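You operate a simulated robot arm through the tools that you are given. There is no shell and no other tool.

You are at the controls of a simulated robot arm. One attempt, no reset.

Task
Shut the suitcase, zip it up and lock it.
Fine: both zips closed, then the slider on LOCK, then the yellow dial turned off the code; leave the other dials.

Only the result counts: the job must be done as asked and must still hold three seconds after the hand-in. Knocking over, shifting, dropping, spilling or breaking anything else fails it.

Robot
A 6-joint arm with a three-finger gripper, fixed in place. Base frame: the origin is on the floor under the middle of its stand, x ahead of it, y to its left, z up; the work surface is at about z = 500. Readings come in mm, degrees, newtons and seconds.
It reaches about 1213 mm from its shoulder. Its first joint turns from -166.0 to 166.0 degrees. Payload 4.89 kg.
The tool frame sits at the grasp point between the pads (the TCP): z along the fingers, y along the line on which they close. The tips reach 30 mm beyond it. The gripper opens to 164 mm; its body begins 125 mm behind the TCP.
Orientation is that of the tool frame in the base frame, as [roll, pitch, yaw] about the fixed x, y, z axes, in that order (R = Rz(yaw) Ry(pitch) Rx(roll)). With the fingers straight down and closing along the base's y, the tool's x points along the base's -x, its y along +y and its z along -z.

Tools
- The arm moves only by the tool send_rows. Its argument "commands" is a list of rows, each a list of 7 numbers: the shift along the tool's x, y, z in mm, then the turn, a rotation vector about the tool's x, y, z in degrees, then the opening, from 0 (shut) to 1 (fully open). In form: [[dx, dy, dz, ax, ay, az, grip], ...]. A call has 1 to 20 rows; each row shifts and turns the commanded pose from where the row before left it, along the tool's axes as they then stand. Each row takes 0.2 s and may step no farther than 50 mm and 8.6 degrees from the row before; otherwise, or with a gripper value out of range, the whole call is refused. Where a pose cannot be reached the arm comes as near as it can. A force on the tool above 70 N (or 10 N above the force at the start of the call, whichever is more), or a blocked arm, ends the call early, and 0.2 s more pass. The fingers move at their own pace (about 108 mm/s each) and stop on an object; they squeeze with about 33 N. The grip force told is the motor's: it shows also when the fingers shut on nothing. Time passes only in rows, and 0.2 s behind the last, so rows that do not move let the fingers close. It gives the time, the measured TCP pose, the force on the tool (base axes), the opening and the grip force at its end, in the units of the frame above (readings bear some noise), with the torque about the TCP (base axes, N m) and any sound that the robot's microphone picked up.
- Cameras (640 x 400 px; columns grow to the right, rows downward): "scene" is fixed at [42.8, -501.2, 1425.1]; the picture's right is [0.66, -0.75, 0.00], its down [-0.38, -0.33, -0.87] and it looks along [0.65, 0.57, -0.50] (base axes); focal length 261 px, centre (320, 200). "wrist" rides on the gripper at [76, -2, -152] in the tool frame; the picture's right is [0.02, 1.00, 0.00], its down [-0.88, 0.02, -0.47] and it looks along [-0.47, 0.01, 0.88] (tool axes); focal length 247 px, centre (320, 200). There is no depth. A picture from a camera that has moved, and an enlarged one, comes with that camera's place and axes in the base frame and with its lens. The place of the scene camera against the robot may be out by one fixed shift of up to 18 mm in any direction.
- snapshot(camera): a new picture of that camera. It takes no simulated time.
- raise_lower(by): moves the trunk up (or, below 0, down) by that many mm; the arm rides with it, the base frame stays. It gives what a move gives, with no picture.
- inspect(camera, box): a new picture of the part [left, top, right, bottom] of that camera's present view, enlarged. It takes no simulated time.
- hand_in(): hands the job in; it is judged then, once.

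Nothing tells you positions but the pictures and the camera data. Unless the task says otherwise, let go and move clear before handing in.

The tools are called after ">>>" as name(argument=value, ...) on one line, values as JSON. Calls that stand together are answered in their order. send_rows: Moves the arm, as the interface text tells. Its arguments: {"type":"object","properties":{"commands":{"type":"array"}},"required":["commands"]} The other tools are called the same way: raise_lower (by) moves the trunk up or down; snapshot (camera) takes a picture; inspect (camera, box) takes an enlarged picture of a part of a camera's view; hand_in () hands the job in.

At the start:

```text
time: 0.0
position: [578.9, 71.9, 1273.1]
tcp_rot: [180.0, 0.0, 179.9]
contact_force: [-1.1, 0.5, 0.3]
torque: [0.0, 0.0, 0.03]
gripper_width: 163.8
grasp_force: 0.1
trunk travel left (down, up): [-50.0, 340.0]
```

scene: 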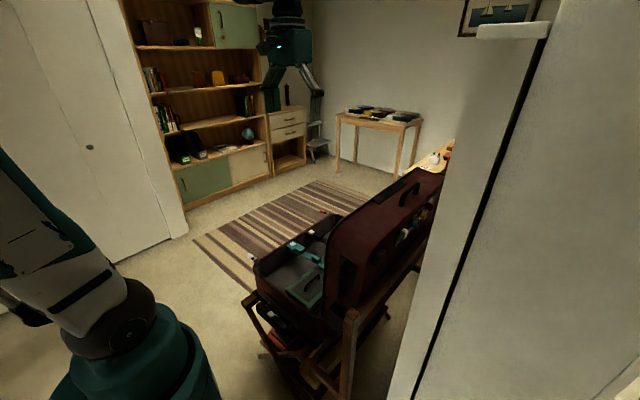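
wrist: 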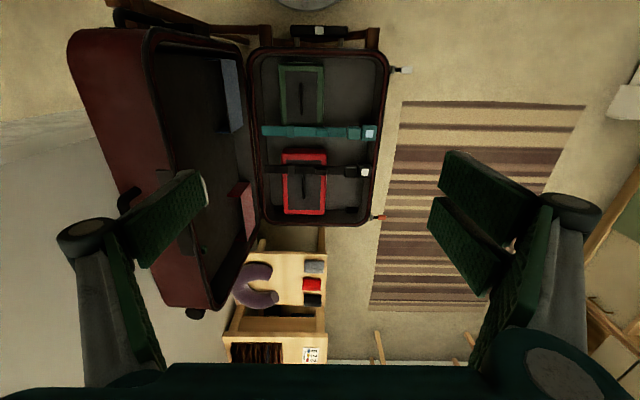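

The suitcase stands open on a rack ahead of the arm, with its lid leaning back toward the right (−y). I'll take closer looks before I move anything.

>>> inspect(camera="scene", box=[230, 140, 470, 380])

>>> inspect(camera="wrist", box=[60, 0, 420, 225])

>>> inspect(camera="wrist", box=[240, 10, 420, 240])

>>> inspect(camera="wrist", box=[60, 150, 340, 370])

```text
1.67 times, centred on (350, 260) of scene
camera zoom: at [42.8, -501.2, 1425.1], right [0.66, -0.75, 0.0], down [-0.38, -0.33, -0.87], along [0.65, 0.57, -0.5], focal length 435 px, centre (270, 100)
```

zoom: 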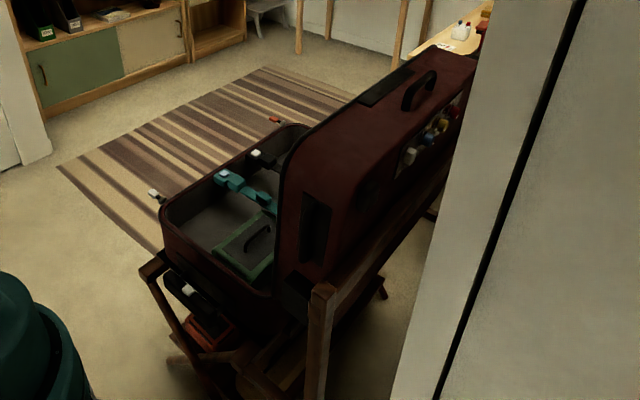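

```text
1.78 times, centred on (240, 112) of wrist
camera zoom: at [502.9, 69.7, 1425.7], right [-0.02, 1.0, 0.0], down [0.88, 0.02, 0.47], along [0.47, 0.01, -0.88], focal length 439 px, centre (462, 356)
```

zoom: 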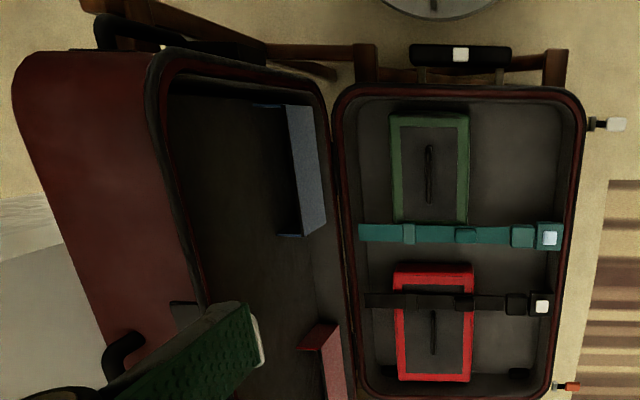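

```text
1.74 times, centred on (330, 125) of wrist
camera zoom: at [502.9, 69.7, 1425.7], right [-0.02, 1.0, 0.0], down [0.88, 0.02, 0.47], along [0.47, 0.01, -0.88], focal length 430 px, centre (303, 330)
```

zoom: 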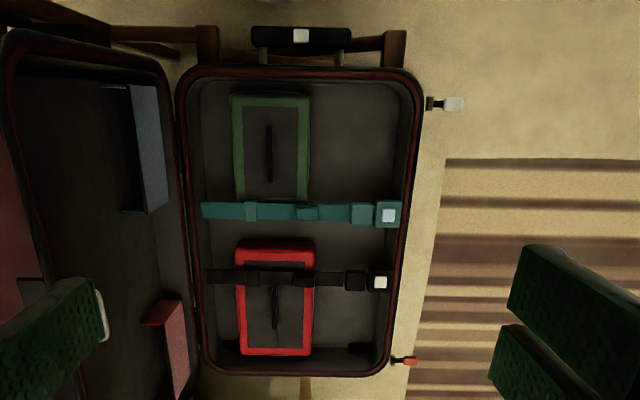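

```text
1.82 times, centred on (200, 260) of wrist
camera zoom: at [502.9, 69.7, 1425.7], right [-0.02, 1.0, 0.0], down [0.88, 0.02, 0.47], along [0.47, 0.01, -0.88], focal length 449 px, centre (538, 91)
```

zoom: 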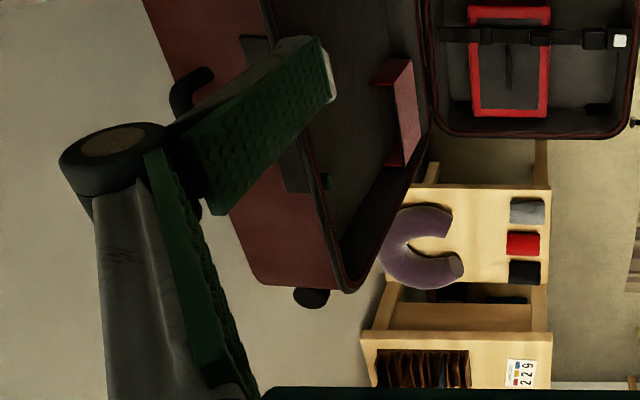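

The case is open, and the lid may carry a lock panel on its outer top face. I'll zoom in on that, the zip pulls and the card.

>>> inspect(camera="scene", box=[370, 180, 450, 270])

>>> inspect(camera="scene", box=[235, 200, 345, 320])

>>> inspect(camera="scene", box=[300, 170, 430, 310])

>>> inspect(camera="wrist", box=[360, 40, 430, 100])

>>> inspect(camera="wrist", box=[340, 190, 410, 240])

>>> inspect(camera="wrist", box=[220, 240, 340, 370])

```text
4.44 times, centred on (410, 225) of scene
camera zoom: at [42.8, -501.2, 1425.1], right [0.66, -0.75, 0.0], down [-0.38, -0.33, -0.87], along [0.65, 0.57, -0.5], focal length 1160 px, centre (-80, 89)
```

zoom: 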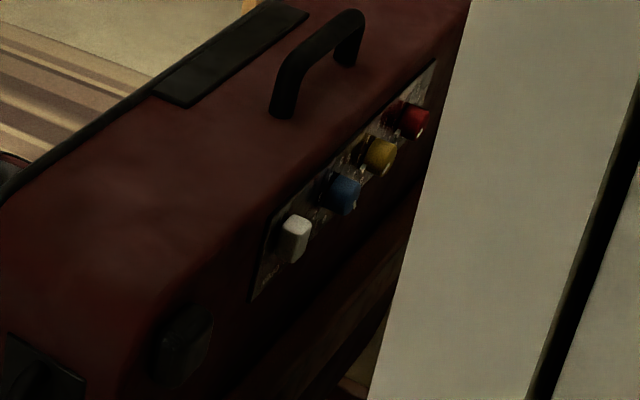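

```text
3.33 times, centred on (290, 260) of scene
camera zoom: at [42.8, -501.2, 1425.1], right [0.66, -0.75, 0.0], down [-0.38, -0.33, -0.87], along [0.65, 0.57, -0.5], focal length 870 px, centre (420, 0)
```

zoom: 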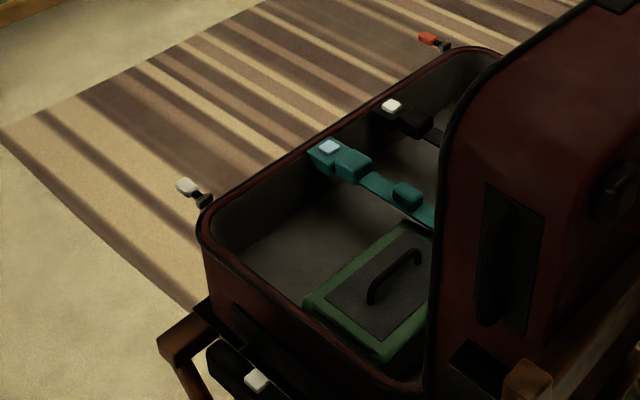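

```text
2.86 times, centred on (365, 240) of scene
camera zoom: at [42.8, -501.2, 1425.1], right [0.66, -0.75, 0.0], down [-0.38, -0.33, -0.87], along [0.65, 0.57, -0.5], focal length 746 px, centre (191, 86)
```

zoom: 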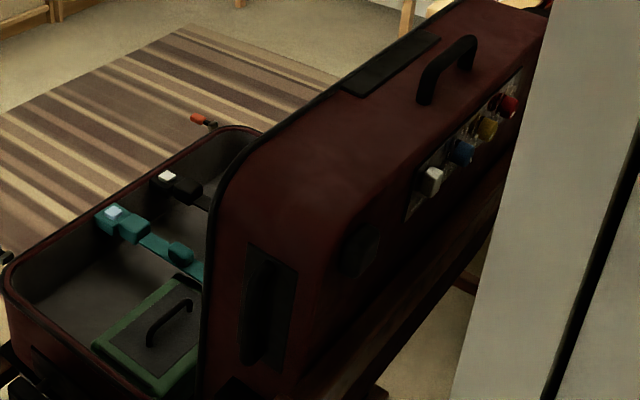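

```text
6.67 times, centred on (395, 70) of wrist
camera zoom: at [502.9, 69.7, 1425.7], right [-0.02, 1.0, 0.0], down [0.88, 0.02, 0.47], along [0.47, 0.01, -0.88], focal length 1646 px, centre (-180, 1067)
```

zoom: 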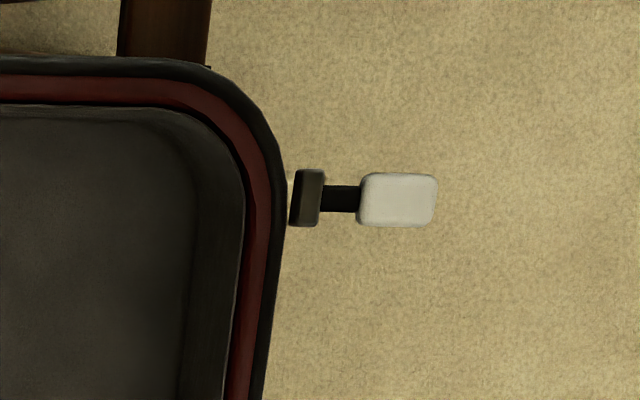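

```text
8.00 times, centred on (375, 215) of wrist
camera zoom: at [502.9, 69.7, 1425.7], right [-0.02, 1.0, 0.0], down [0.88, 0.02, 0.47], along [0.47, 0.01, -0.88], focal length 1976 px, centre (-120, 80)
```

zoom: 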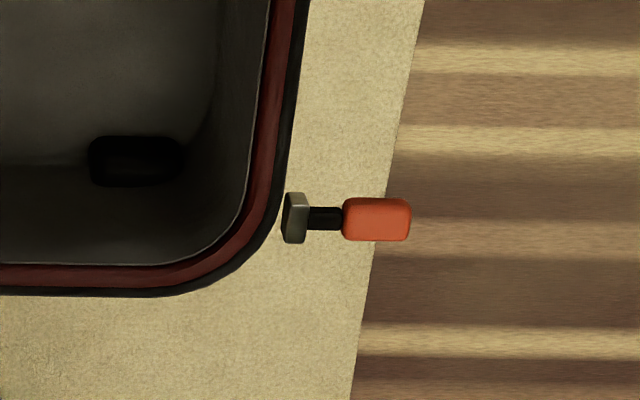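

```text
3.08 times, centred on (280, 305) of wrist
camera zoom: at [502.9, 69.7, 1425.7], right [-0.02, 1.0, 0.0], down [0.88, 0.02, 0.47], along [0.47, 0.01, -0.88], focal length 760 px, centre (443, -123)
```

zoom: 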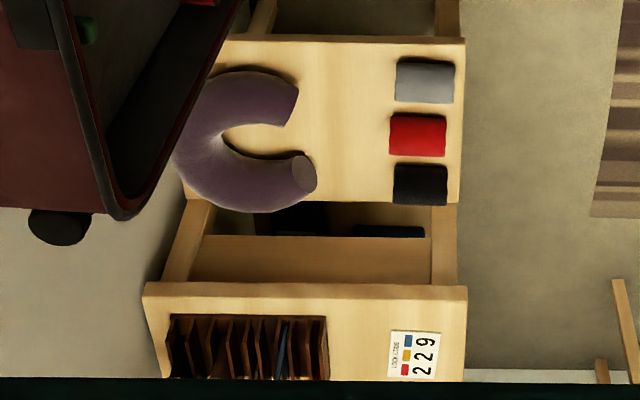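

The lid leans back toward −y, and there seems to be a wall close behind it. Its outer face holds the lock panel: a white slider, then blue, yellow and red dials. I'll yaw the wrist so its camera looks at the lid and wall from another side.

>>> send_rows(commands=[[0, 0, 0, 0, 0, 8.5, 1], [0, 0, 0, 0, 0, 8.5, 1], [0, 0, 0, 0, 0, 8.5, 1], [0, 0, 0, 0, 0, 8.5, 1], [0, 0, 0, 0, 0, 8.5, 1], [0, 0, 0, 0, 0, 8.5, 1], [0, 0, 0, 0, 0, 8.5, 1], [0, 0, 0, 0, 0, 8.5, 1], [0, 0, 0, 0, 0, 8.5, 1], [0, 0, 0, 0, 0, 8.5, 1], [0, 0, 0, 0, 0, 5, 1]])

>>> snapshot(camera="wrist")

>>> snapshot(camera="scene")

```text
time: 2.4
position: [580.0, 73.5, 1275.1]
tcp_rot: [-180.0, -0.1, 89.8]
contact_force: [-0.1, -0.4, 0.5]
torque: [0.0, 0.02, -0.01]
gripper_width: 164.0
grasp_force: 0.0
trunk travel left (down, up): [-50.0, 340.0]
```

```text
taken
camera wrist: at [577.7, 148.0, 1425.7], right [1.0, 0.02, 0.0], down [0.02, -0.88, 0.47], along [0.01, -0.47, -0.88], focal length 247 px, centre (320, 200)
```

wrist: 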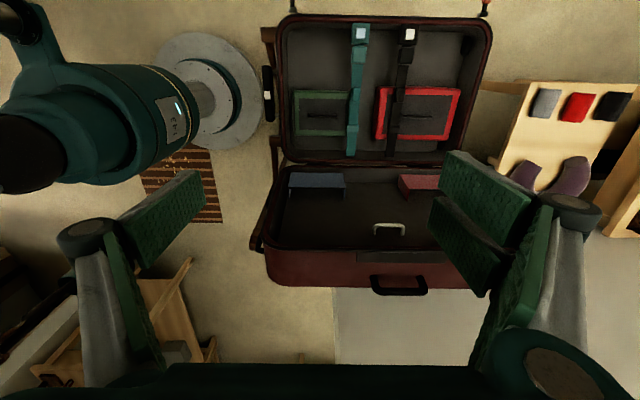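

```text
taken
```

scene: 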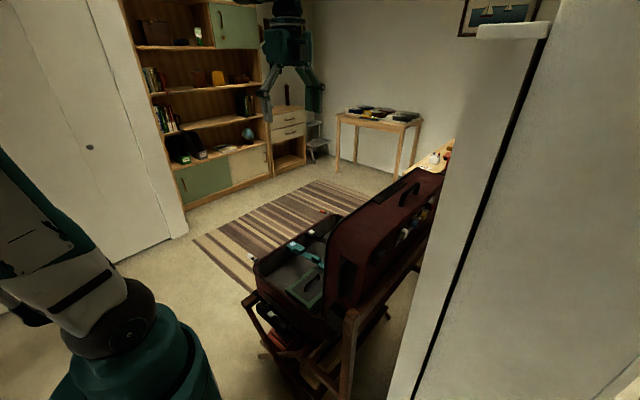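

I can now see the lid's inside and front wall, with the handle on top. There is a light grey surface behind it, so I'll zoom in there.

>>> inspect(camera="wrist", box=[250, 150, 490, 300])

>>> inspect(camera="wrist", box=[260, 260, 480, 380])

>>> inspect(camera="scene", box=[420, 0, 640, 140])

>>> inspect(camera="scene", box=[340, 240, 500, 400])

>>> inspect(camera="wrist", box=[260, 0, 500, 150])

```text
2.67 times, centred on (370, 225) of wrist
camera zoom: at [577.7, 148.0, 1425.7], right [1.0, 0.02, 0.0], down [0.02, -0.88, 0.47], along [0.01, -0.47, -0.88], focal length 659 px, centre (187, 133)
```

zoom: 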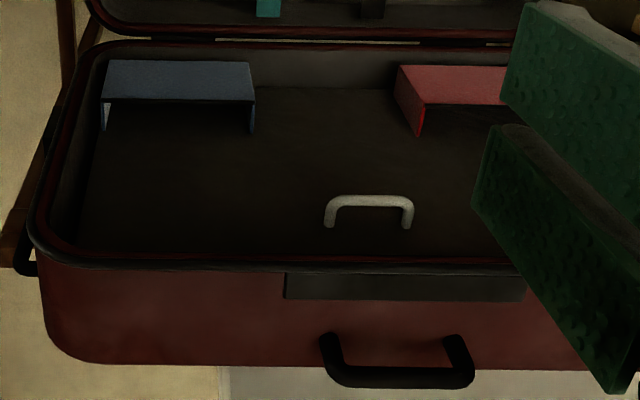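

```text
2.91 times, centred on (370, 320) of wrist
camera zoom: at [577.7, 148.0, 1425.7], right [1.0, 0.02, 0.0], down [0.02, -0.88, 0.47], along [0.01, -0.47, -0.88], focal length 718 px, centre (174, -149)
```

zoom: 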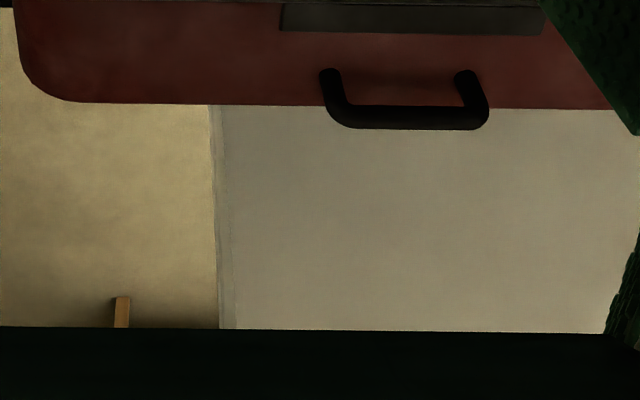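

```text
2.86 times, centred on (530, 70) of scene
camera zoom: at [42.8, -501.2, 1425.1], right [0.66, -0.75, 0.0], down [-0.38, -0.33, -0.87], along [0.65, 0.57, -0.5], focal length 746 px, centre (-280, 571)
```

zoom: 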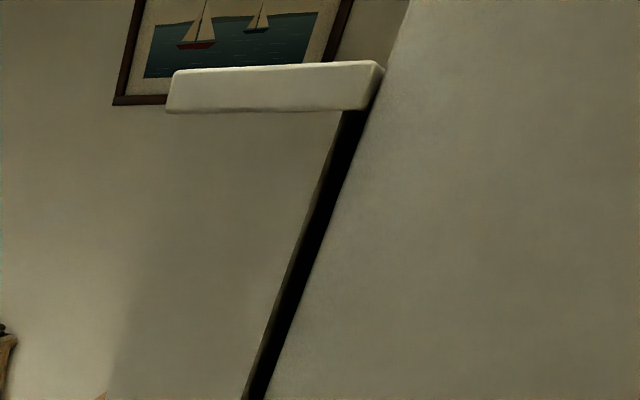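

```text
2.50 times, centred on (420, 320) of scene
camera zoom: at [42.8, -501.2, 1425.1], right [0.66, -0.75, 0.0], down [-0.38, -0.33, -0.87], along [0.65, 0.57, -0.5], focal length 652 px, centre (70, -100)
```

zoom: 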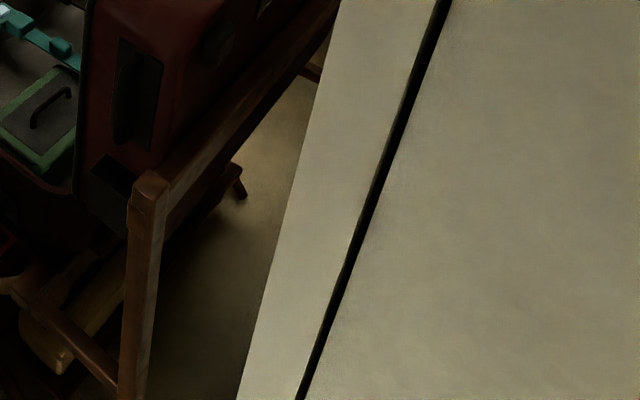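

```text
2.67 times, centred on (380, 75) of wrist
camera zoom: at [577.7, 148.0, 1425.7], right [1.0, 0.02, 0.0], down [0.02, -0.88, 0.47], along [0.01, -0.47, -0.88], focal length 659 px, centre (160, 533)
```

zoom: 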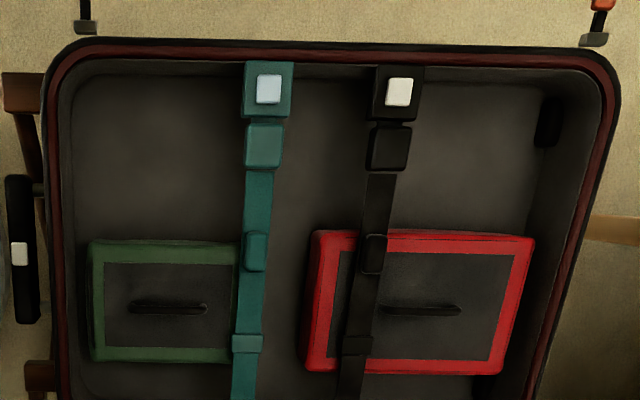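

The white zip is at about (502, 277, 630), the orange zip at about (998, 277, 630) and the lid handle at about (747, −248, 1067). A partition wall starts near x = 630, y = −360. I'll close the gripper part way and look at its shape.

>>> send_rows(commands=[[0, 0, 0, 0, 0, 0, 0.25], [0, 0, 0, 0, 0, 0, 0.25], [0, 0, 0, 0, 0, 0, 0.25]])

>>> inspect(camera="scene", box=[220, 0, 360, 130])

>>> snapshot(camera="wrist")

```text
time: 3.2
position: [579.5, 71.3, 1274.2]
tcp_rot: [-180.0, 0.0, 90.0]
contact_force: [-0.5, 0.7, -0.2]
torque: [-0.01, -0.03, 0.01]
gripper_width: 41.1
grasp_force: 0.1
trunk travel left (down, up): [-50.0, 340.0]
```

```text
3.08 times, centred on (290, 65) of scene
camera zoom: at [42.8, -501.2, 1425.1], right [0.66, -0.75, 0.0], down [-0.38, -0.33, -0.87], along [0.65, 0.57, -0.5], focal length 803 px, centre (412, 615)
```

zoom: 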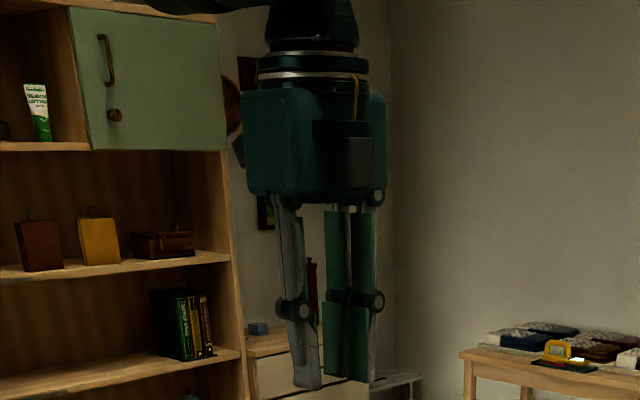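

```text
taken
camera wrist: at [577.5, 148.0, 1425.7], right [1.0, 0.02, 0.0], down [0.02, -0.88, 0.47], along [0.01, -0.47, -0.88], focal length 247 px, centre (320, 200)
```

wrist: 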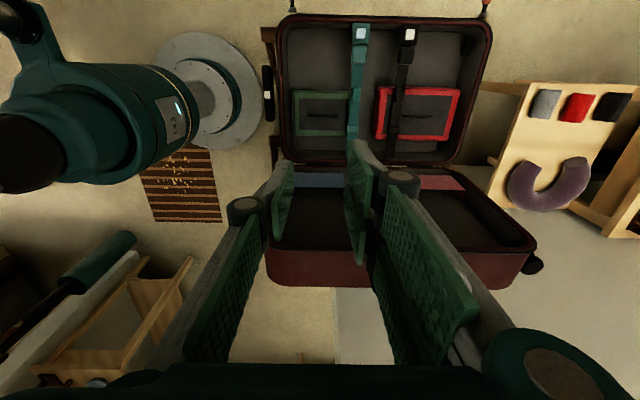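

The gripper body is about 120 mm wide, so it fits between the handle and the wall. My plan is to hold the lid's top handle loosely between the fingers and swing the lid over under control. First I'll go above the handle.

>>> send_rows(commands=[[0, 0, 0, 0, 0, -8.2, 0.6], [0, 0, 0, 0, 0, -8.2, 0.6], [0, 0, 0, 0, 0, -8.2, 0.6], [0, 0, 0, 0, 0, -8.2, 0.6], [0, 0, 0, 0, 0, -8.2, 0.6], [0, 0, 0, 0, 0, -8.2, 0.6], [0, 0, 0, 0, 0, -8.2, 0.6], [0, 0, 0, 0, 0, -8.2, 0.6], [0, 0, 0, 0, 0, -8.2, 0.6], [0, 0, 0, 0, 0, -8.2, 0.6], [0, 0, 0, 0, 0, -8, 0.6], [-18.7, -35.5, 5, 0, 0, 0, 0.6], [-18.7, -35.5, 5, 0, 0, 0, 0.6], [-18.7, -35.5, 5, 0, 0, 0, 0.6], [-18.7, -35.5, 5, 0, 0, 0, 0.6], [-18.7, -35.5, 5, 0, 0, 0, 0.6], [-18.7, -35.5, 5, 0, 0, 0, 0.6], [-18.7, -35.5, 5, 0, 0, 0, 0.6], [-18.7, -35.5, 5, 0, 0, 0, 0.6], [-18.7, -35.5, 5, 0, 0, 0, 0.6]])

>>> snapshot(camera="wrist")

>>> snapshot(camera="scene")

```text
time: 7.4
position: [748.4, -246.7, 1229.4]
tcp_rot: [179.9, 0.1, -179.9]
contact_force: [-1.7, 1.9, 1.7]
torque: [-0.27, -0.23, 0.01]
gripper_width: 98.6
grasp_force: 0.1
trunk travel left (down, up): [-50.0, 340.0]
```

```text
taken
camera wrist: at [671.0, -248.6, 1380.6], right [-0.02, 1.0, 0.0], down [0.88, 0.02, 0.47], along [0.47, 0.01, -0.88], focal length 247 px, centre (320, 200)
```

wrist: 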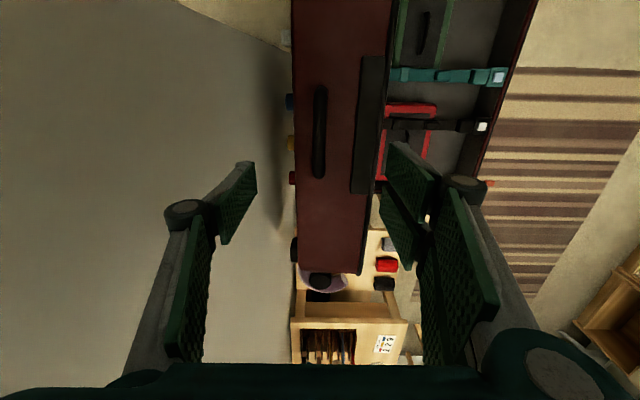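

```text
taken
```

scene: 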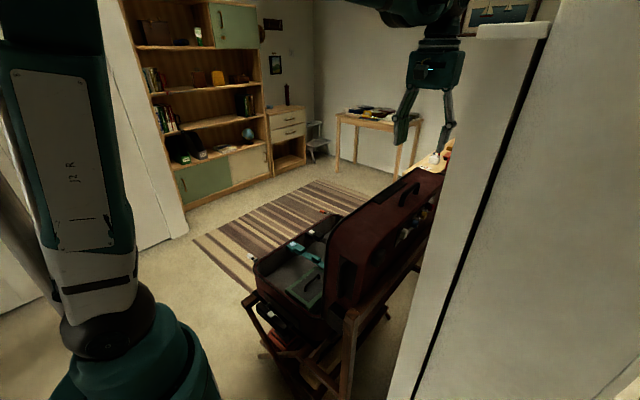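

The handle lies directly below the hand (x 691–801, y ≈ −247). I'm descending to hold it loosely between the fingers.

>>> send_rows(commands=[[0, 0, 0, 0, 0, 0, 0.35], [0, 0, 30, 0, 0, 0, 0.35], [0, 0, 30, 0, 0, 0, 0.35], [0, 0, 30, 0, 0, 0, 0.35], [0, 0, 30, 0, 0, 0, 0.35], [0, 0, 20, 0, 0, 0, 0.35], [0, 0, 9, 0, 0, 0, 0.35]])

>>> inspect(camera="scene", box=[340, 100, 500, 220])

>>> snapshot(camera="wrist")

```text
time: 9.0
position: [748.0, -248.3, 1079.8]
tcp_rot: [-179.9, 0.1, -180.0]
contact_force: [-0.3, 0.5, -0.2]
torque: [-0.02, -0.04, 0.03]
gripper_width: 57.3
grasp_force: 0.1
trunk travel left (down, up): [-50.0, 340.0]
```

```text
3.33 times, centred on (420, 160) of scene
camera zoom: at [42.8, -501.2, 1425.1], right [0.66, -0.75, 0.0], down [-0.38, -0.33, -0.87], along [0.65, 0.57, -0.5], focal length 870 px, centre (-13, 333)
```

zoom: 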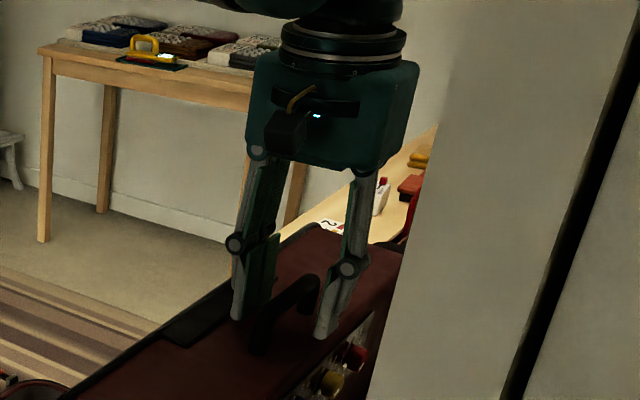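

```text
taken
camera wrist: at [671.6, -250.3, 1231.5], right [-0.02, 1.0, 0.0], down [0.88, 0.02, 0.47], along [0.47, 0.01, -0.88], focal length 247 px, centre (320, 200)
```

wrist: 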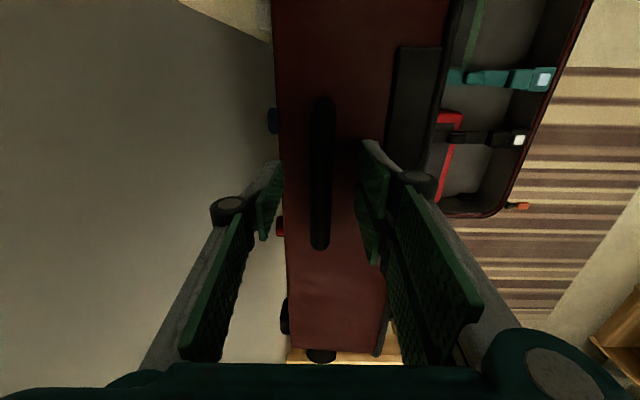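

The fingers straddle the bar cleanly. I'll narrow the grip and swing the first 20° about the hinge, which I put at y ≈ −146, z ≈ 630.

>>> send_rows(commands=[[0, 0, 3, 0, 0, 0, 0.15], [0, 0, 0, 0, 0, 0, 0.15], [0, 0, 0, 0, 0, 0, 0.15]])

>>> send_rows(commands=[[0, 19.55, -4.03, 2.5, 0, 0, 0.15], [0, 19.55, -4.03, 2.5, 0, 0, 0.15], [0, 19.55, -4.03, 2.5, 0, 0, 0.15], [0, 19.55, -4.03, 2.5, 0, 0, 0.15]])

>>> snapshot(camera="wrist")

>>> inspect(camera="scene", box=[240, 100, 480, 300])

```text
time: 9.8
position: [748.8, -248.2, 1077.4]
tcp_rot: [180.0, 0.0, 180.0]
contact_force: [0.9, 0.0, -0.7]
torque: [0.0, -0.01, 0.0]
gripper_width: 24.6
grasp_force: 0.0
trunk travel left (down, up): [-50.0, 340.0]
```

```text
time: 10.8
position: [747.4, -169.4, 1086.3]
tcp_rot: [-169.9, 0.1, 179.9]
contact_force: [-0.8, -3.4, 0.6]
torque: [0.24, -0.01, -0.02]
gripper_width: 25.4
grasp_force: 1.0
trunk travel left (down, up): [-50.0, 340.0]
```

```text
taken
camera wrist: at [671.2, -144.6, 1237.7], right [-0.02, 0.98, -0.17], down [0.88, 0.1, 0.46], along [0.47, -0.14, -0.87], focal length 247 px, centre (320, 200)
```

wrist: 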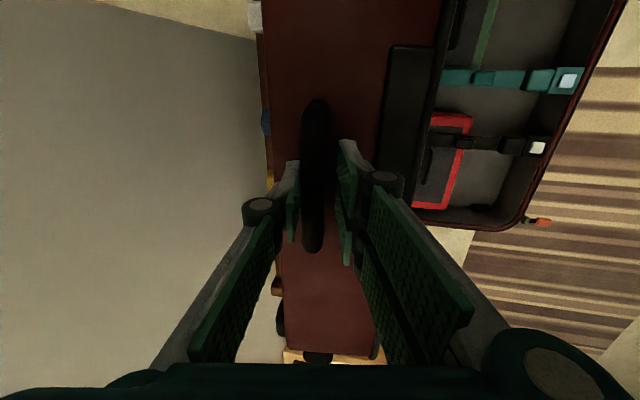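

```text
2.00 times, centred on (360, 200) of scene
camera zoom: at [42.8, -501.2, 1425.1], right [0.66, -0.75, 0.0], down [-0.38, -0.33, -0.87], along [0.65, 0.57, -0.5], focal length 522 px, centre (240, 200)
```

zoom: 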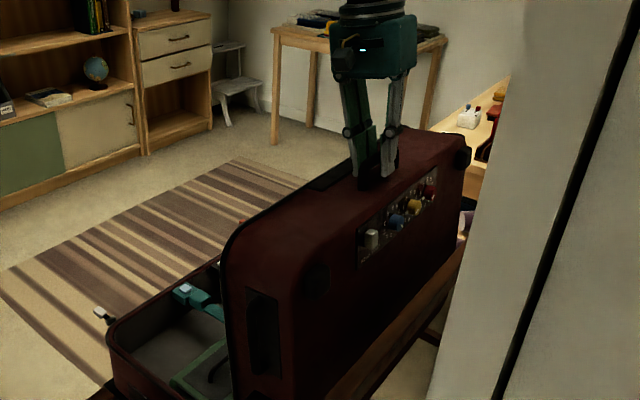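

The lid follows smoothly at about 3 N. I'll keep swinging.

>>> send_rows(commands=[[0, 19.55, -4.03, 2.5, 0, 0, 0.15], [0, 19.55, -4.03, 2.5, 0, 0, 0.15], [0, 19.55, -4.03, 2.5, 0, 0, 0.15], [0, 19.55, -4.03, 2.5, 0, 0, 0.15], [0, 19.55, -4.03, 2.5, 0, 0, 0.15], [0, 19.55, -4.03, 2.5, 0, 0, 0.15]])

>>> snapshot(camera="wrist")

>>> inspect(camera="scene", box=[240, 100, 480, 300])

```text
time: 12.2
position: [747.9, -49.7, 1078.5]
tcp_rot: [-155.0, -0.1, -179.9]
contact_force: [-0.1, -0.6, -0.3]
torque: [0.11, -0.03, -0.04]
gripper_width: 25.1
grasp_force: 0.3
trunk travel left (down, up): [-50.0, 340.0]
```

```text
taken
camera wrist: at [670.5, 13.3, 1216.9], right [-0.02, 0.91, -0.42], down [0.88, 0.22, 0.42], along [0.47, -0.36, -0.8], focal length 247 px, centre (320, 200)
```

wrist: 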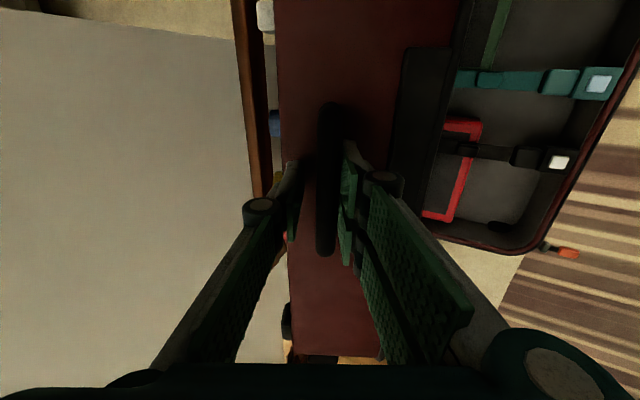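

```text
2.00 times, centred on (360, 200) of scene
camera zoom: at [42.8, -501.2, 1425.1], right [0.66, -0.75, 0.0], down [-0.38, -0.33, -0.87], along [0.65, 0.57, -0.5], focal length 522 px, centre (240, 200)
```

zoom: 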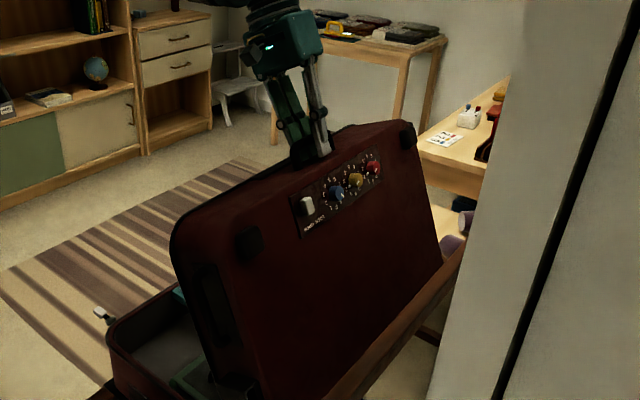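

The lid is at about 68° and still held. I'll continue.

>>> send_rows(commands=[[0, 19.55, -4.03, 2.5, 0, 0, 0.15], [0, 19.55, -4.03, 2.5, 0, 0, 0.15], [0, 19.55, -4.03, 2.5, 0, 0, 0.15], [0, 19.55, -4.03, 2.5, 0, 0, 0.15], [0, 19.55, -4.03, 2.5, 0, 0, 0.15], [0, 19.55, -4.03, 2.5, 0, 0, 0.15]])

>>> snapshot(camera="wrist")

>>> inspect(camera="scene", box=[240, 100, 480, 300])

```text
time: 13.6
position: [749.4, 64.7, 1036.8]
tcp_rot: [-140.0, 0.1, 180.0]
contact_force: [1.1, 0.5, -0.9]
torque: [0.26, 0.02, 0.09]
gripper_width: 25.2
grasp_force: 0.9
trunk travel left (down, up): [-50.0, 340.0]
```

```text
taken
camera wrist: at [671.5, 159.4, 1154.6], right [-0.02, 0.77, -0.64], down [0.88, 0.32, 0.35], along [0.47, -0.56, -0.68], focal length 247 px, centre (320, 200)
```

wrist: 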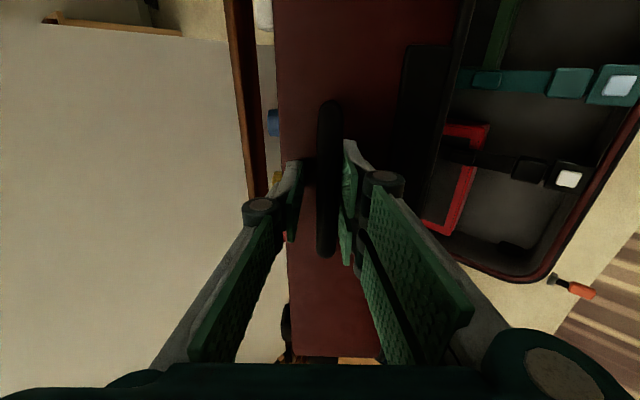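

```text
2.00 times, centred on (360, 200) of scene
camera zoom: at [42.8, -501.2, 1425.1], right [0.66, -0.75, 0.0], down [-0.38, -0.33, -0.87], along [0.65, 0.57, -0.5], focal length 522 px, centre (240, 200)
```

zoom: 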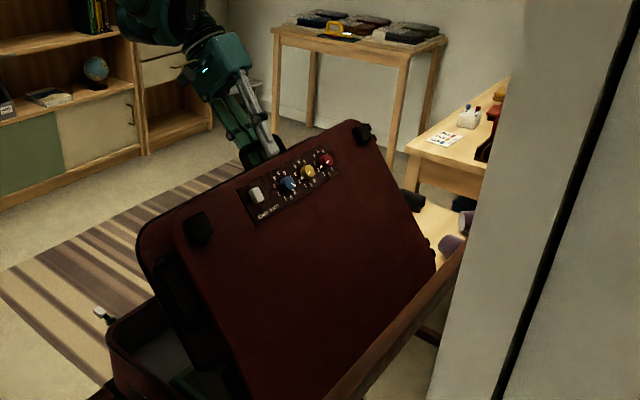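

Going well, with the lid at about 53°. Continuing.

>>> send_rows(commands=[[0, 19.55, -4.03, 2.5, 0, 0, 0.15], [0, 19.55, -4.03, 2.5, 0, 0, 0.15], [0, 19.55, -4.03, 2.5, 0, 0, 0.15], [0, 19.55, -4.03, 2.5, 0, 0, 0.15], [0, 19.55, -4.03, 2.5, 0, 0, 0.15], [0, 19.55, -4.03, 2.5, 0, 0, 0.15]])

>>> snapshot(camera="wrist")

>>> snapshot(camera="scene")

```text
time: 15.0
position: [749.6, 161.9, 969.8]
tcp_rot: [-125.0, 0.0, 180.0]
contact_force: [2.4, 1.1, -2.0]
torque: [0.16, 0.05, 0.01]
gripper_width: 26.2
grasp_force: 1.5
trunk travel left (down, up): [-50.0, 340.0]
```

```text
taken
camera wrist: at [672.0, 285.4, 1057.5], right [-0.02, 0.57, -0.82], down [0.88, 0.4, 0.26], along [0.47, -0.72, -0.51], focal length 247 px, centre (320, 200)
```

wrist: 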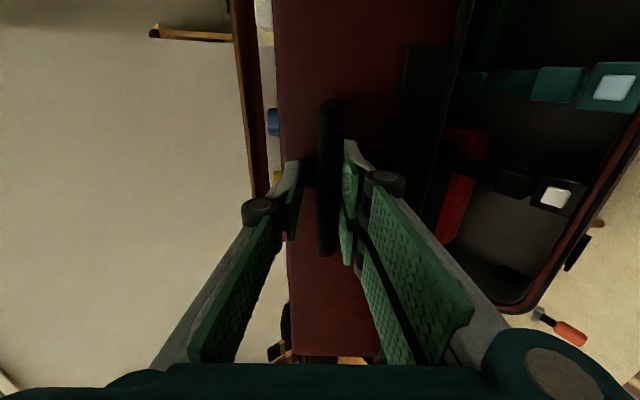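

```text
taken
```

scene: 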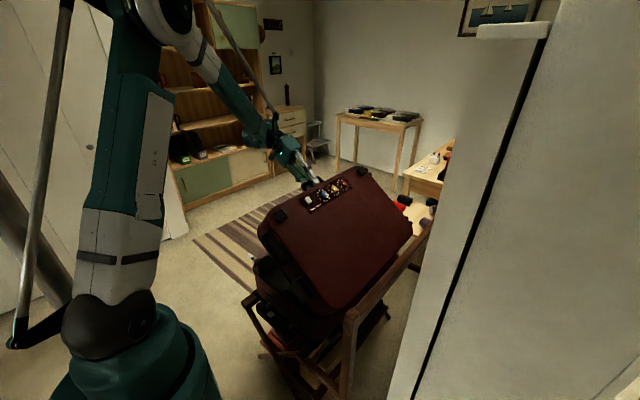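

The lid is at about 38°. Continuing toward closed.

>>> send_rows(commands=[[0, 19.55, -4.03, 2.5, 0, 0, 0.15], [0, 19.55, -4.03, 2.5, 0, 0, 0.15], [0, 19.55, -4.03, 2.5, 0, 0, 0.15], [0, 19.55, -4.03, 2.5, 0, 0, 0.15], [0, 19.55, -4.03, 2.5, 0, 0, 0.15], [0, 19.55, -4.03, 2.5, 0, 0, 0.15]])

>>> snapshot(camera="wrist")

>>> snapshot(camera="scene")

```text
time: 15.7
position: [757.7, 181.3, 940.2]
tcp_rot: [-119.2, 0.7, -178.7]
contact_force: [-18.6, 49.5, 41.1]
torque: [0.02, -0.32, -0.76]
gripper_width: 17.6
grasp_force: 32.7
out of reach, approached as far as the arm can: row 2, 3
trunk travel left (down, up): [-50.0, 340.0]
stopped in row 3: the force on the tool passed its limit at 89 N (the readings are from after the stop); the commanded pose is now the measured one
```

```text
taken
camera wrist: at [677.3, 310.9, 1014.1], right [-0.02, 0.49, -0.87], down [0.87, 0.44, 0.22], along [0.49, -0.75, -0.43], focal length 247 px, centre (320, 200)
```

wrist: 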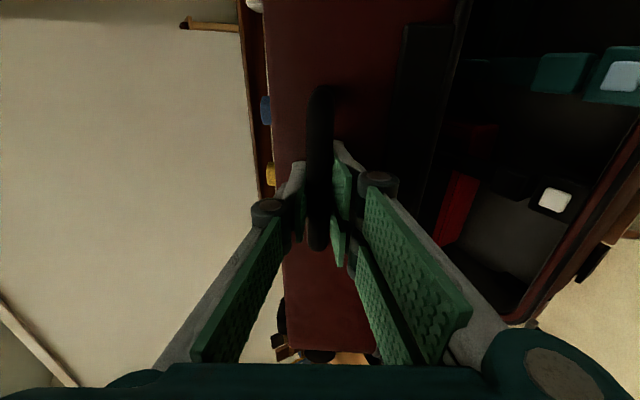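

```text
taken
```

scene: 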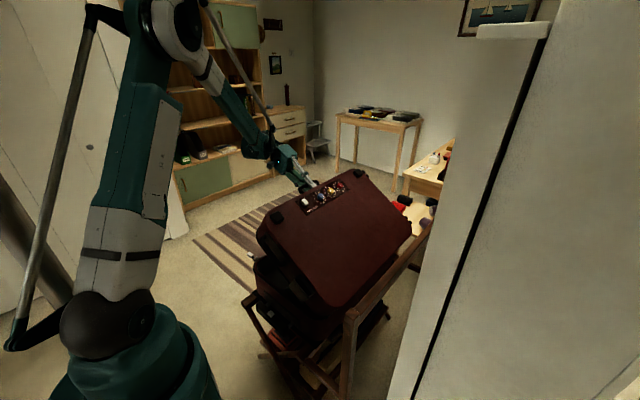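

The arm hit a joint or reach limit at this tilt, with the lid at about 33°. I'll ease off radially, reduce the hand's tilt, and let the bar turn between the loose fingers for the rest of the arc.

>>> send_rows(commands=[[4, 4, -5, -3.4, 0, 0, 0.15], [4, 0, 0, -3.4, 0, 0, 0.15], [0, 11.7, -1.1, 0, 0, 0, 0.15], [0, 11.7, -1.1, 0, 0, 0, 0.15]])

>>> snapshot(camera="wrist")

>>> snapshot(camera="scene")

```text
time: 16.7
position: [750.8, 199.2, 917.4]
tcp_rot: [-126.2, 0.5, -178.9]
contact_force: [10.0, 45.4, 31.9]
torque: [0.28, 0.31, -1.0]
gripper_width: 30.1
grasp_force: 10.5
trunk travel left (down, up): [-50.0, 340.0]
```

```text
taken
camera wrist: at [670.9, 319.8, 1007.9], right [-0.03, 0.59, -0.81], down [0.87, 0.41, 0.27], along [0.49, -0.7, -0.52], focal length 247 px, centre (320, 200)
```

wrist: 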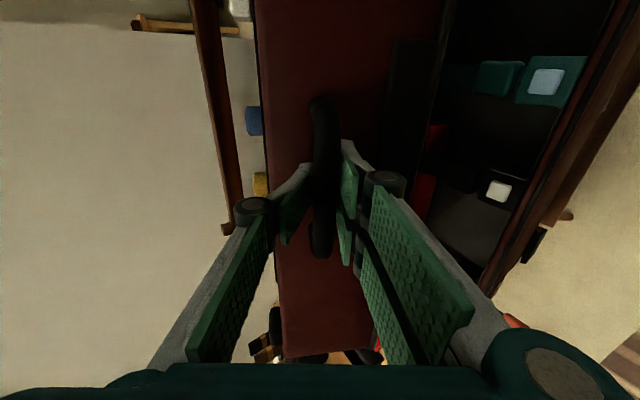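

```text
taken
```

scene: 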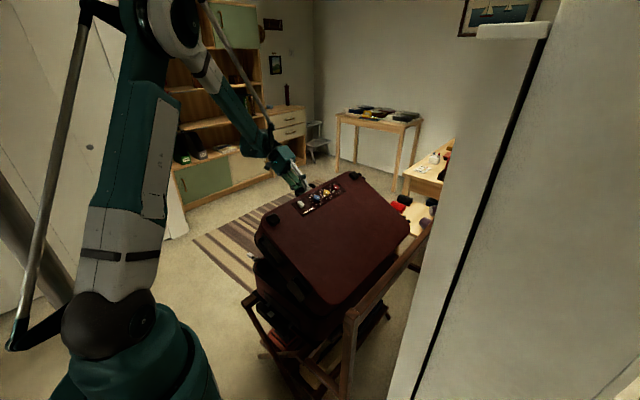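

The fingertips seem to be pressing on the lid's front wall, at about 55 N outward. I'll back off along the tool axis and check.

>>> send_rows(commands=[[0, 0, -6, 0, 0, 0, 0.15], [0, 0, -4, 0, 0, 0, 0.15], [0, 0, 0, 0, 0, 0, 0.15]])

>>> inspect(camera="wrist", box=[230, 60, 430, 280])

>>> inspect(camera="scene", box=[230, 110, 430, 260])

```text
time: 17.5
position: [752.2, 204.3, 922.6]
tcp_rot: [-126.1, 0.5, -178.9]
contact_force: [-0.6, 0.6, -1.9]
torque: [-0.32, -0.09, 0.08]
gripper_width: 26.6
grasp_force: 2.9
trunk travel left (down, up): [-50.0, 340.0]
```

```text
1.82 times, centred on (330, 170) of wrist
camera zoom: at [671.6, 325.9, 1013.4], right [-0.03, 0.59, -0.81], down [0.87, 0.41, 0.27], along [0.49, -0.7, -0.52], focal length 449 px, centre (302, 254)
```

zoom: 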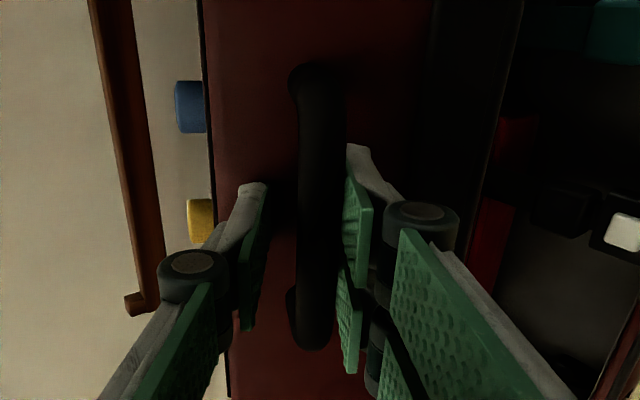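

```text
2.67 times, centred on (330, 185) of scene
camera zoom: at [42.8, -501.2, 1425.1], right [0.66, -0.75, 0.0], down [-0.38, -0.33, -0.87], along [0.65, 0.57, -0.5], focal length 696 px, centre (293, 240)
```

zoom: 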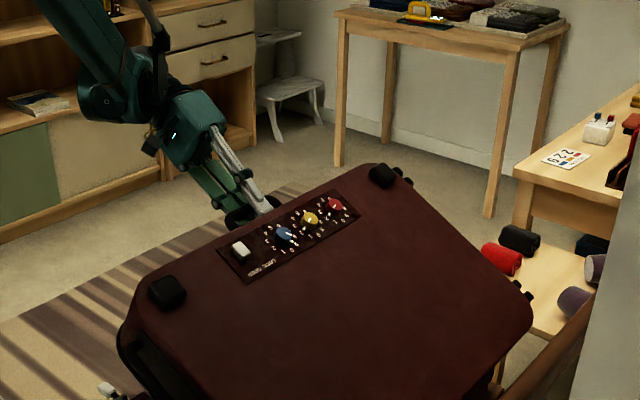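

The force is relieved. I'll carry on along the arc at fixed tilt, backing out slightly as I go.

>>> send_rows(commands=[[0, 15.65, -1.05, 0, 0, 0, 0.15], [0, 15.65, -1.05, 0, 0, 0, 0.15], [0, 15.65, 0.05, 0, 0, 0, 0.15], [0, 15.65, 0.05, 0, 0, 0, 0.15], [0, 15.55, 1.15, 0, 0, 0, 0.15], [0, 15.55, 1.15, 0, 0, 0, 0.15]])

>>> snapshot(camera="wrist")

>>> inspect(camera="scene", box=[200, 110, 440, 310])

```text
time: 18.9
position: [759.1, 250.7, 847.3]
tcp_rot: [-126.5, 0.9, -178.4]
contact_force: [-1.2, 3.3, -1.5]
torque: [-0.46, -0.06, 0.07]
gripper_width: 28.3
grasp_force: 8.2
out of reach, approached as far as the arm can: row 5, 6
trunk travel left (down, up): [-50.0, 340.0]
```

```text
taken
camera wrist: at [676.8, 369.8, 937.6], right [-0.02, 0.59, -0.8], down [0.86, 0.42, 0.28], along [0.5, -0.69, -0.52], focal length 247 px, centre (320, 200)
```

wrist: 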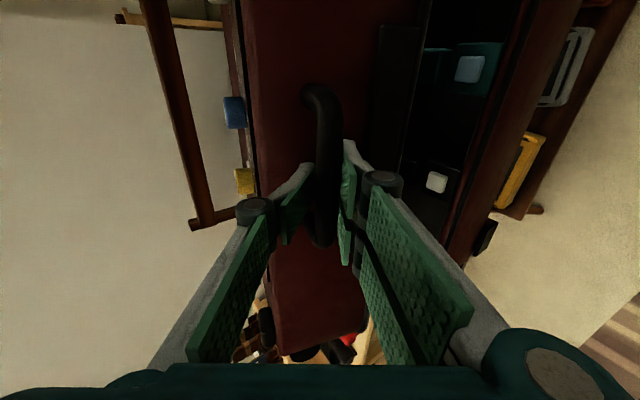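

```text
2.00 times, centred on (320, 210) of scene
camera zoom: at [42.8, -501.2, 1425.1], right [0.66, -0.75, 0.0], down [-0.38, -0.33, -0.87], along [0.65, 0.57, -0.5], focal length 522 px, centre (320, 180)
```

zoom: 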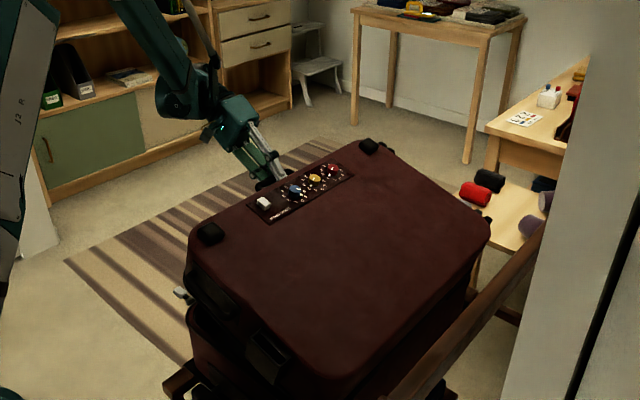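

The lid is about 19° from shut and the arm is at its limit again. I'll open the fingers so the lower one lets the lid down gently.

>>> send_rows(commands=[[0, 0, 0, 0, 0, 0, 0.4], [0, 0, 0, 0, 0, 0, 0.6], [0, 0, 0, 0, 0, 0, 0.8], [0, 0, 0, 0, 0, 0, 1.0], [0, 0, 0, 0, 0, 0, 1.0]])

>>> snapshot(camera="wrist")

>>> inspect(camera="scene", box=[200, 110, 440, 310])

```text
time: 20.1
position: [758.8, 251.3, 847.5]
tcp_rot: [-126.5, 0.9, -178.4]
contact_force: [0.2, 10.7, -2.1]
torque: [0.69, -0.13, -0.38]
gripper_width: 163.9
grasp_force: 0.6
trunk travel left (down, up): [-50.0, 340.0]
```

```text
taken
camera wrist: at [676.4, 370.7, 937.8], right [-0.03, 0.59, -0.8], down [0.86, 0.42, 0.28], along [0.5, -0.69, -0.53], focal length 247 px, centre (320, 200)
```

wrist: 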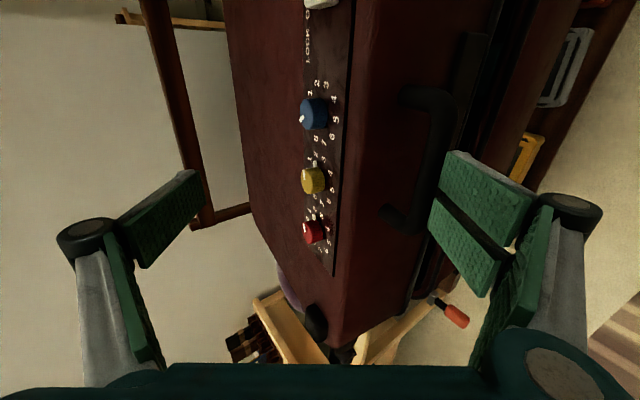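

```text
2.00 times, centred on (320, 210) of scene
camera zoom: at [42.8, -501.2, 1425.1], right [0.66, -0.75, 0.0], down [-0.38, -0.33, -0.87], along [0.65, 0.57, -0.5], focal length 522 px, centre (320, 180)
```

zoom: 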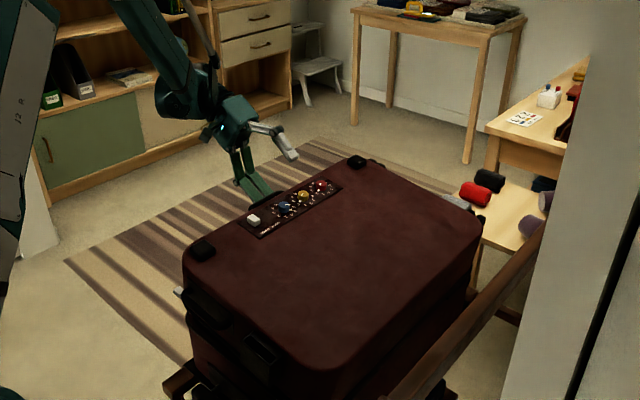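

The lid now rests on the lower finger, nearly shut. I'll slide the hand straight out so the lid settles.

>>> send_rows(commands=[[0, 0, -15, 0, 0, 0, 1], [0, 0, -15, -2, 0, 0, 1], [0, 0, -15, -3, 0, 0, 1], [0, 0, -20, -4, 0, 0, 1], [0, 0, -20, -5, 0, 0, 1], [0, 0, -20, -5, 0, 0, 1]])

>>> snapshot(camera="wrist")

>>> inspect(camera="scene", box=[200, 110, 440, 310])

```text
time: 21.5
position: [760.9, 322.1, 916.8]
tcp_rot: [-145.2, 0.4, -178.9]
contact_force: [1.1, 0.7, -0.7]
torque: [-0.21, 0.07, -0.08]
gripper_width: 164.0
grasp_force: 0.0
out of reach, approached as far as the arm can: row 1
trunk travel left (down, up): [-50.0, 340.0]
```

```text
taken
camera wrist: at [681.2, 406.1, 1041.0], right [-0.03, 0.82, -0.57], down [0.87, 0.3, 0.39], along [0.49, -0.49, -0.72], focal length 247 px, centre (320, 200)
```

wrist: 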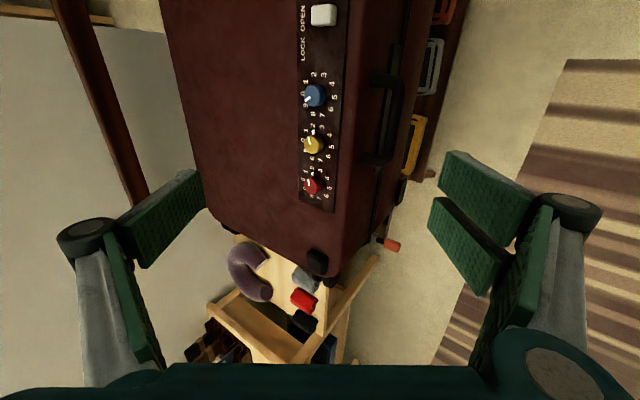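

```text
2.00 times, centred on (320, 210) of scene
camera zoom: at [42.8, -501.2, 1425.1], right [0.66, -0.75, 0.0], down [-0.38, -0.33, -0.87], along [0.65, 0.57, -0.5], focal length 522 px, centre (320, 180)
```

zoom: 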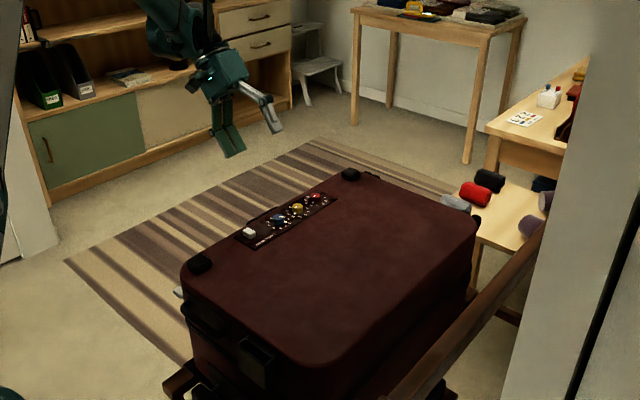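

The hand is clear and the lid is down. I'll check whether it's fully shut and look at the lock.

>>> inspect(camera="scene", box=[240, 190, 400, 330])

>>> inspect(camera="wrist", box=[270, 0, 450, 120])

>>> inspect(camera="wrist", box=[280, 100, 420, 280])

```text
2.86 times, centred on (320, 260) of scene
camera zoom: at [42.8, -501.2, 1425.1], right [0.66, -0.75, 0.0], down [-0.38, -0.33, -0.87], along [0.65, 0.57, -0.5], focal length 746 px, centre (320, 29)
```

zoom: 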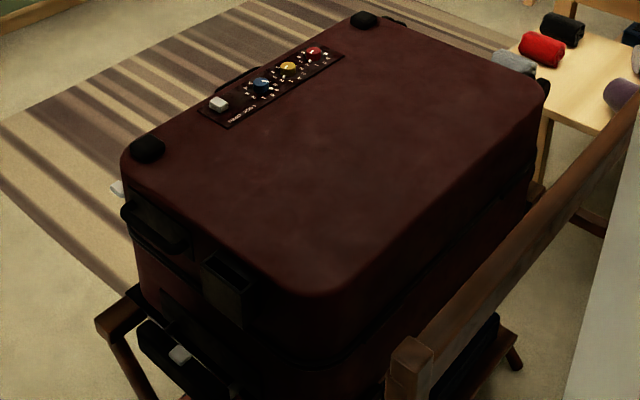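

```text
3.33 times, centred on (360, 60) of wrist
camera zoom: at [681.2, 406.1, 1041.0], right [-0.03, 0.82, -0.57], down [0.87, 0.3, 0.39], along [0.49, -0.49, -0.72], focal length 823 px, centre (187, 667)
```

zoom: 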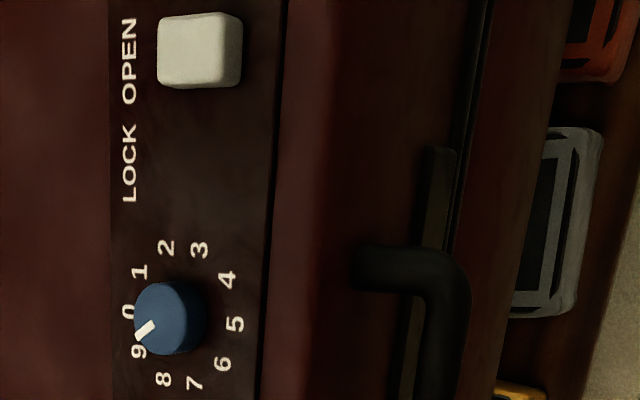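

```text
2.22 times, centred on (350, 190) of wrist
camera zoom: at [681.2, 406.1, 1041.0], right [-0.03, 0.82, -0.57], down [0.87, 0.3, 0.39], along [0.49, -0.49, -0.72], focal length 549 px, centre (253, 222)
```

zoom: 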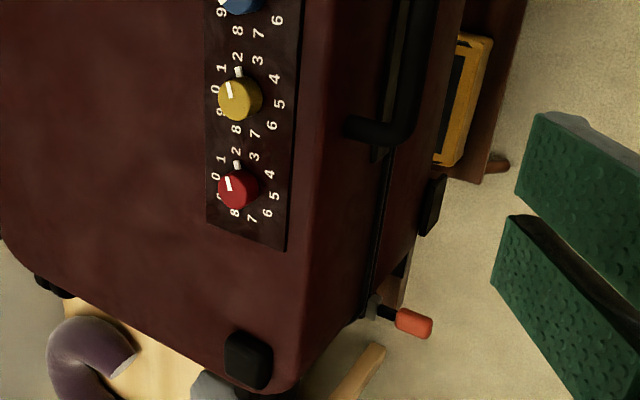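

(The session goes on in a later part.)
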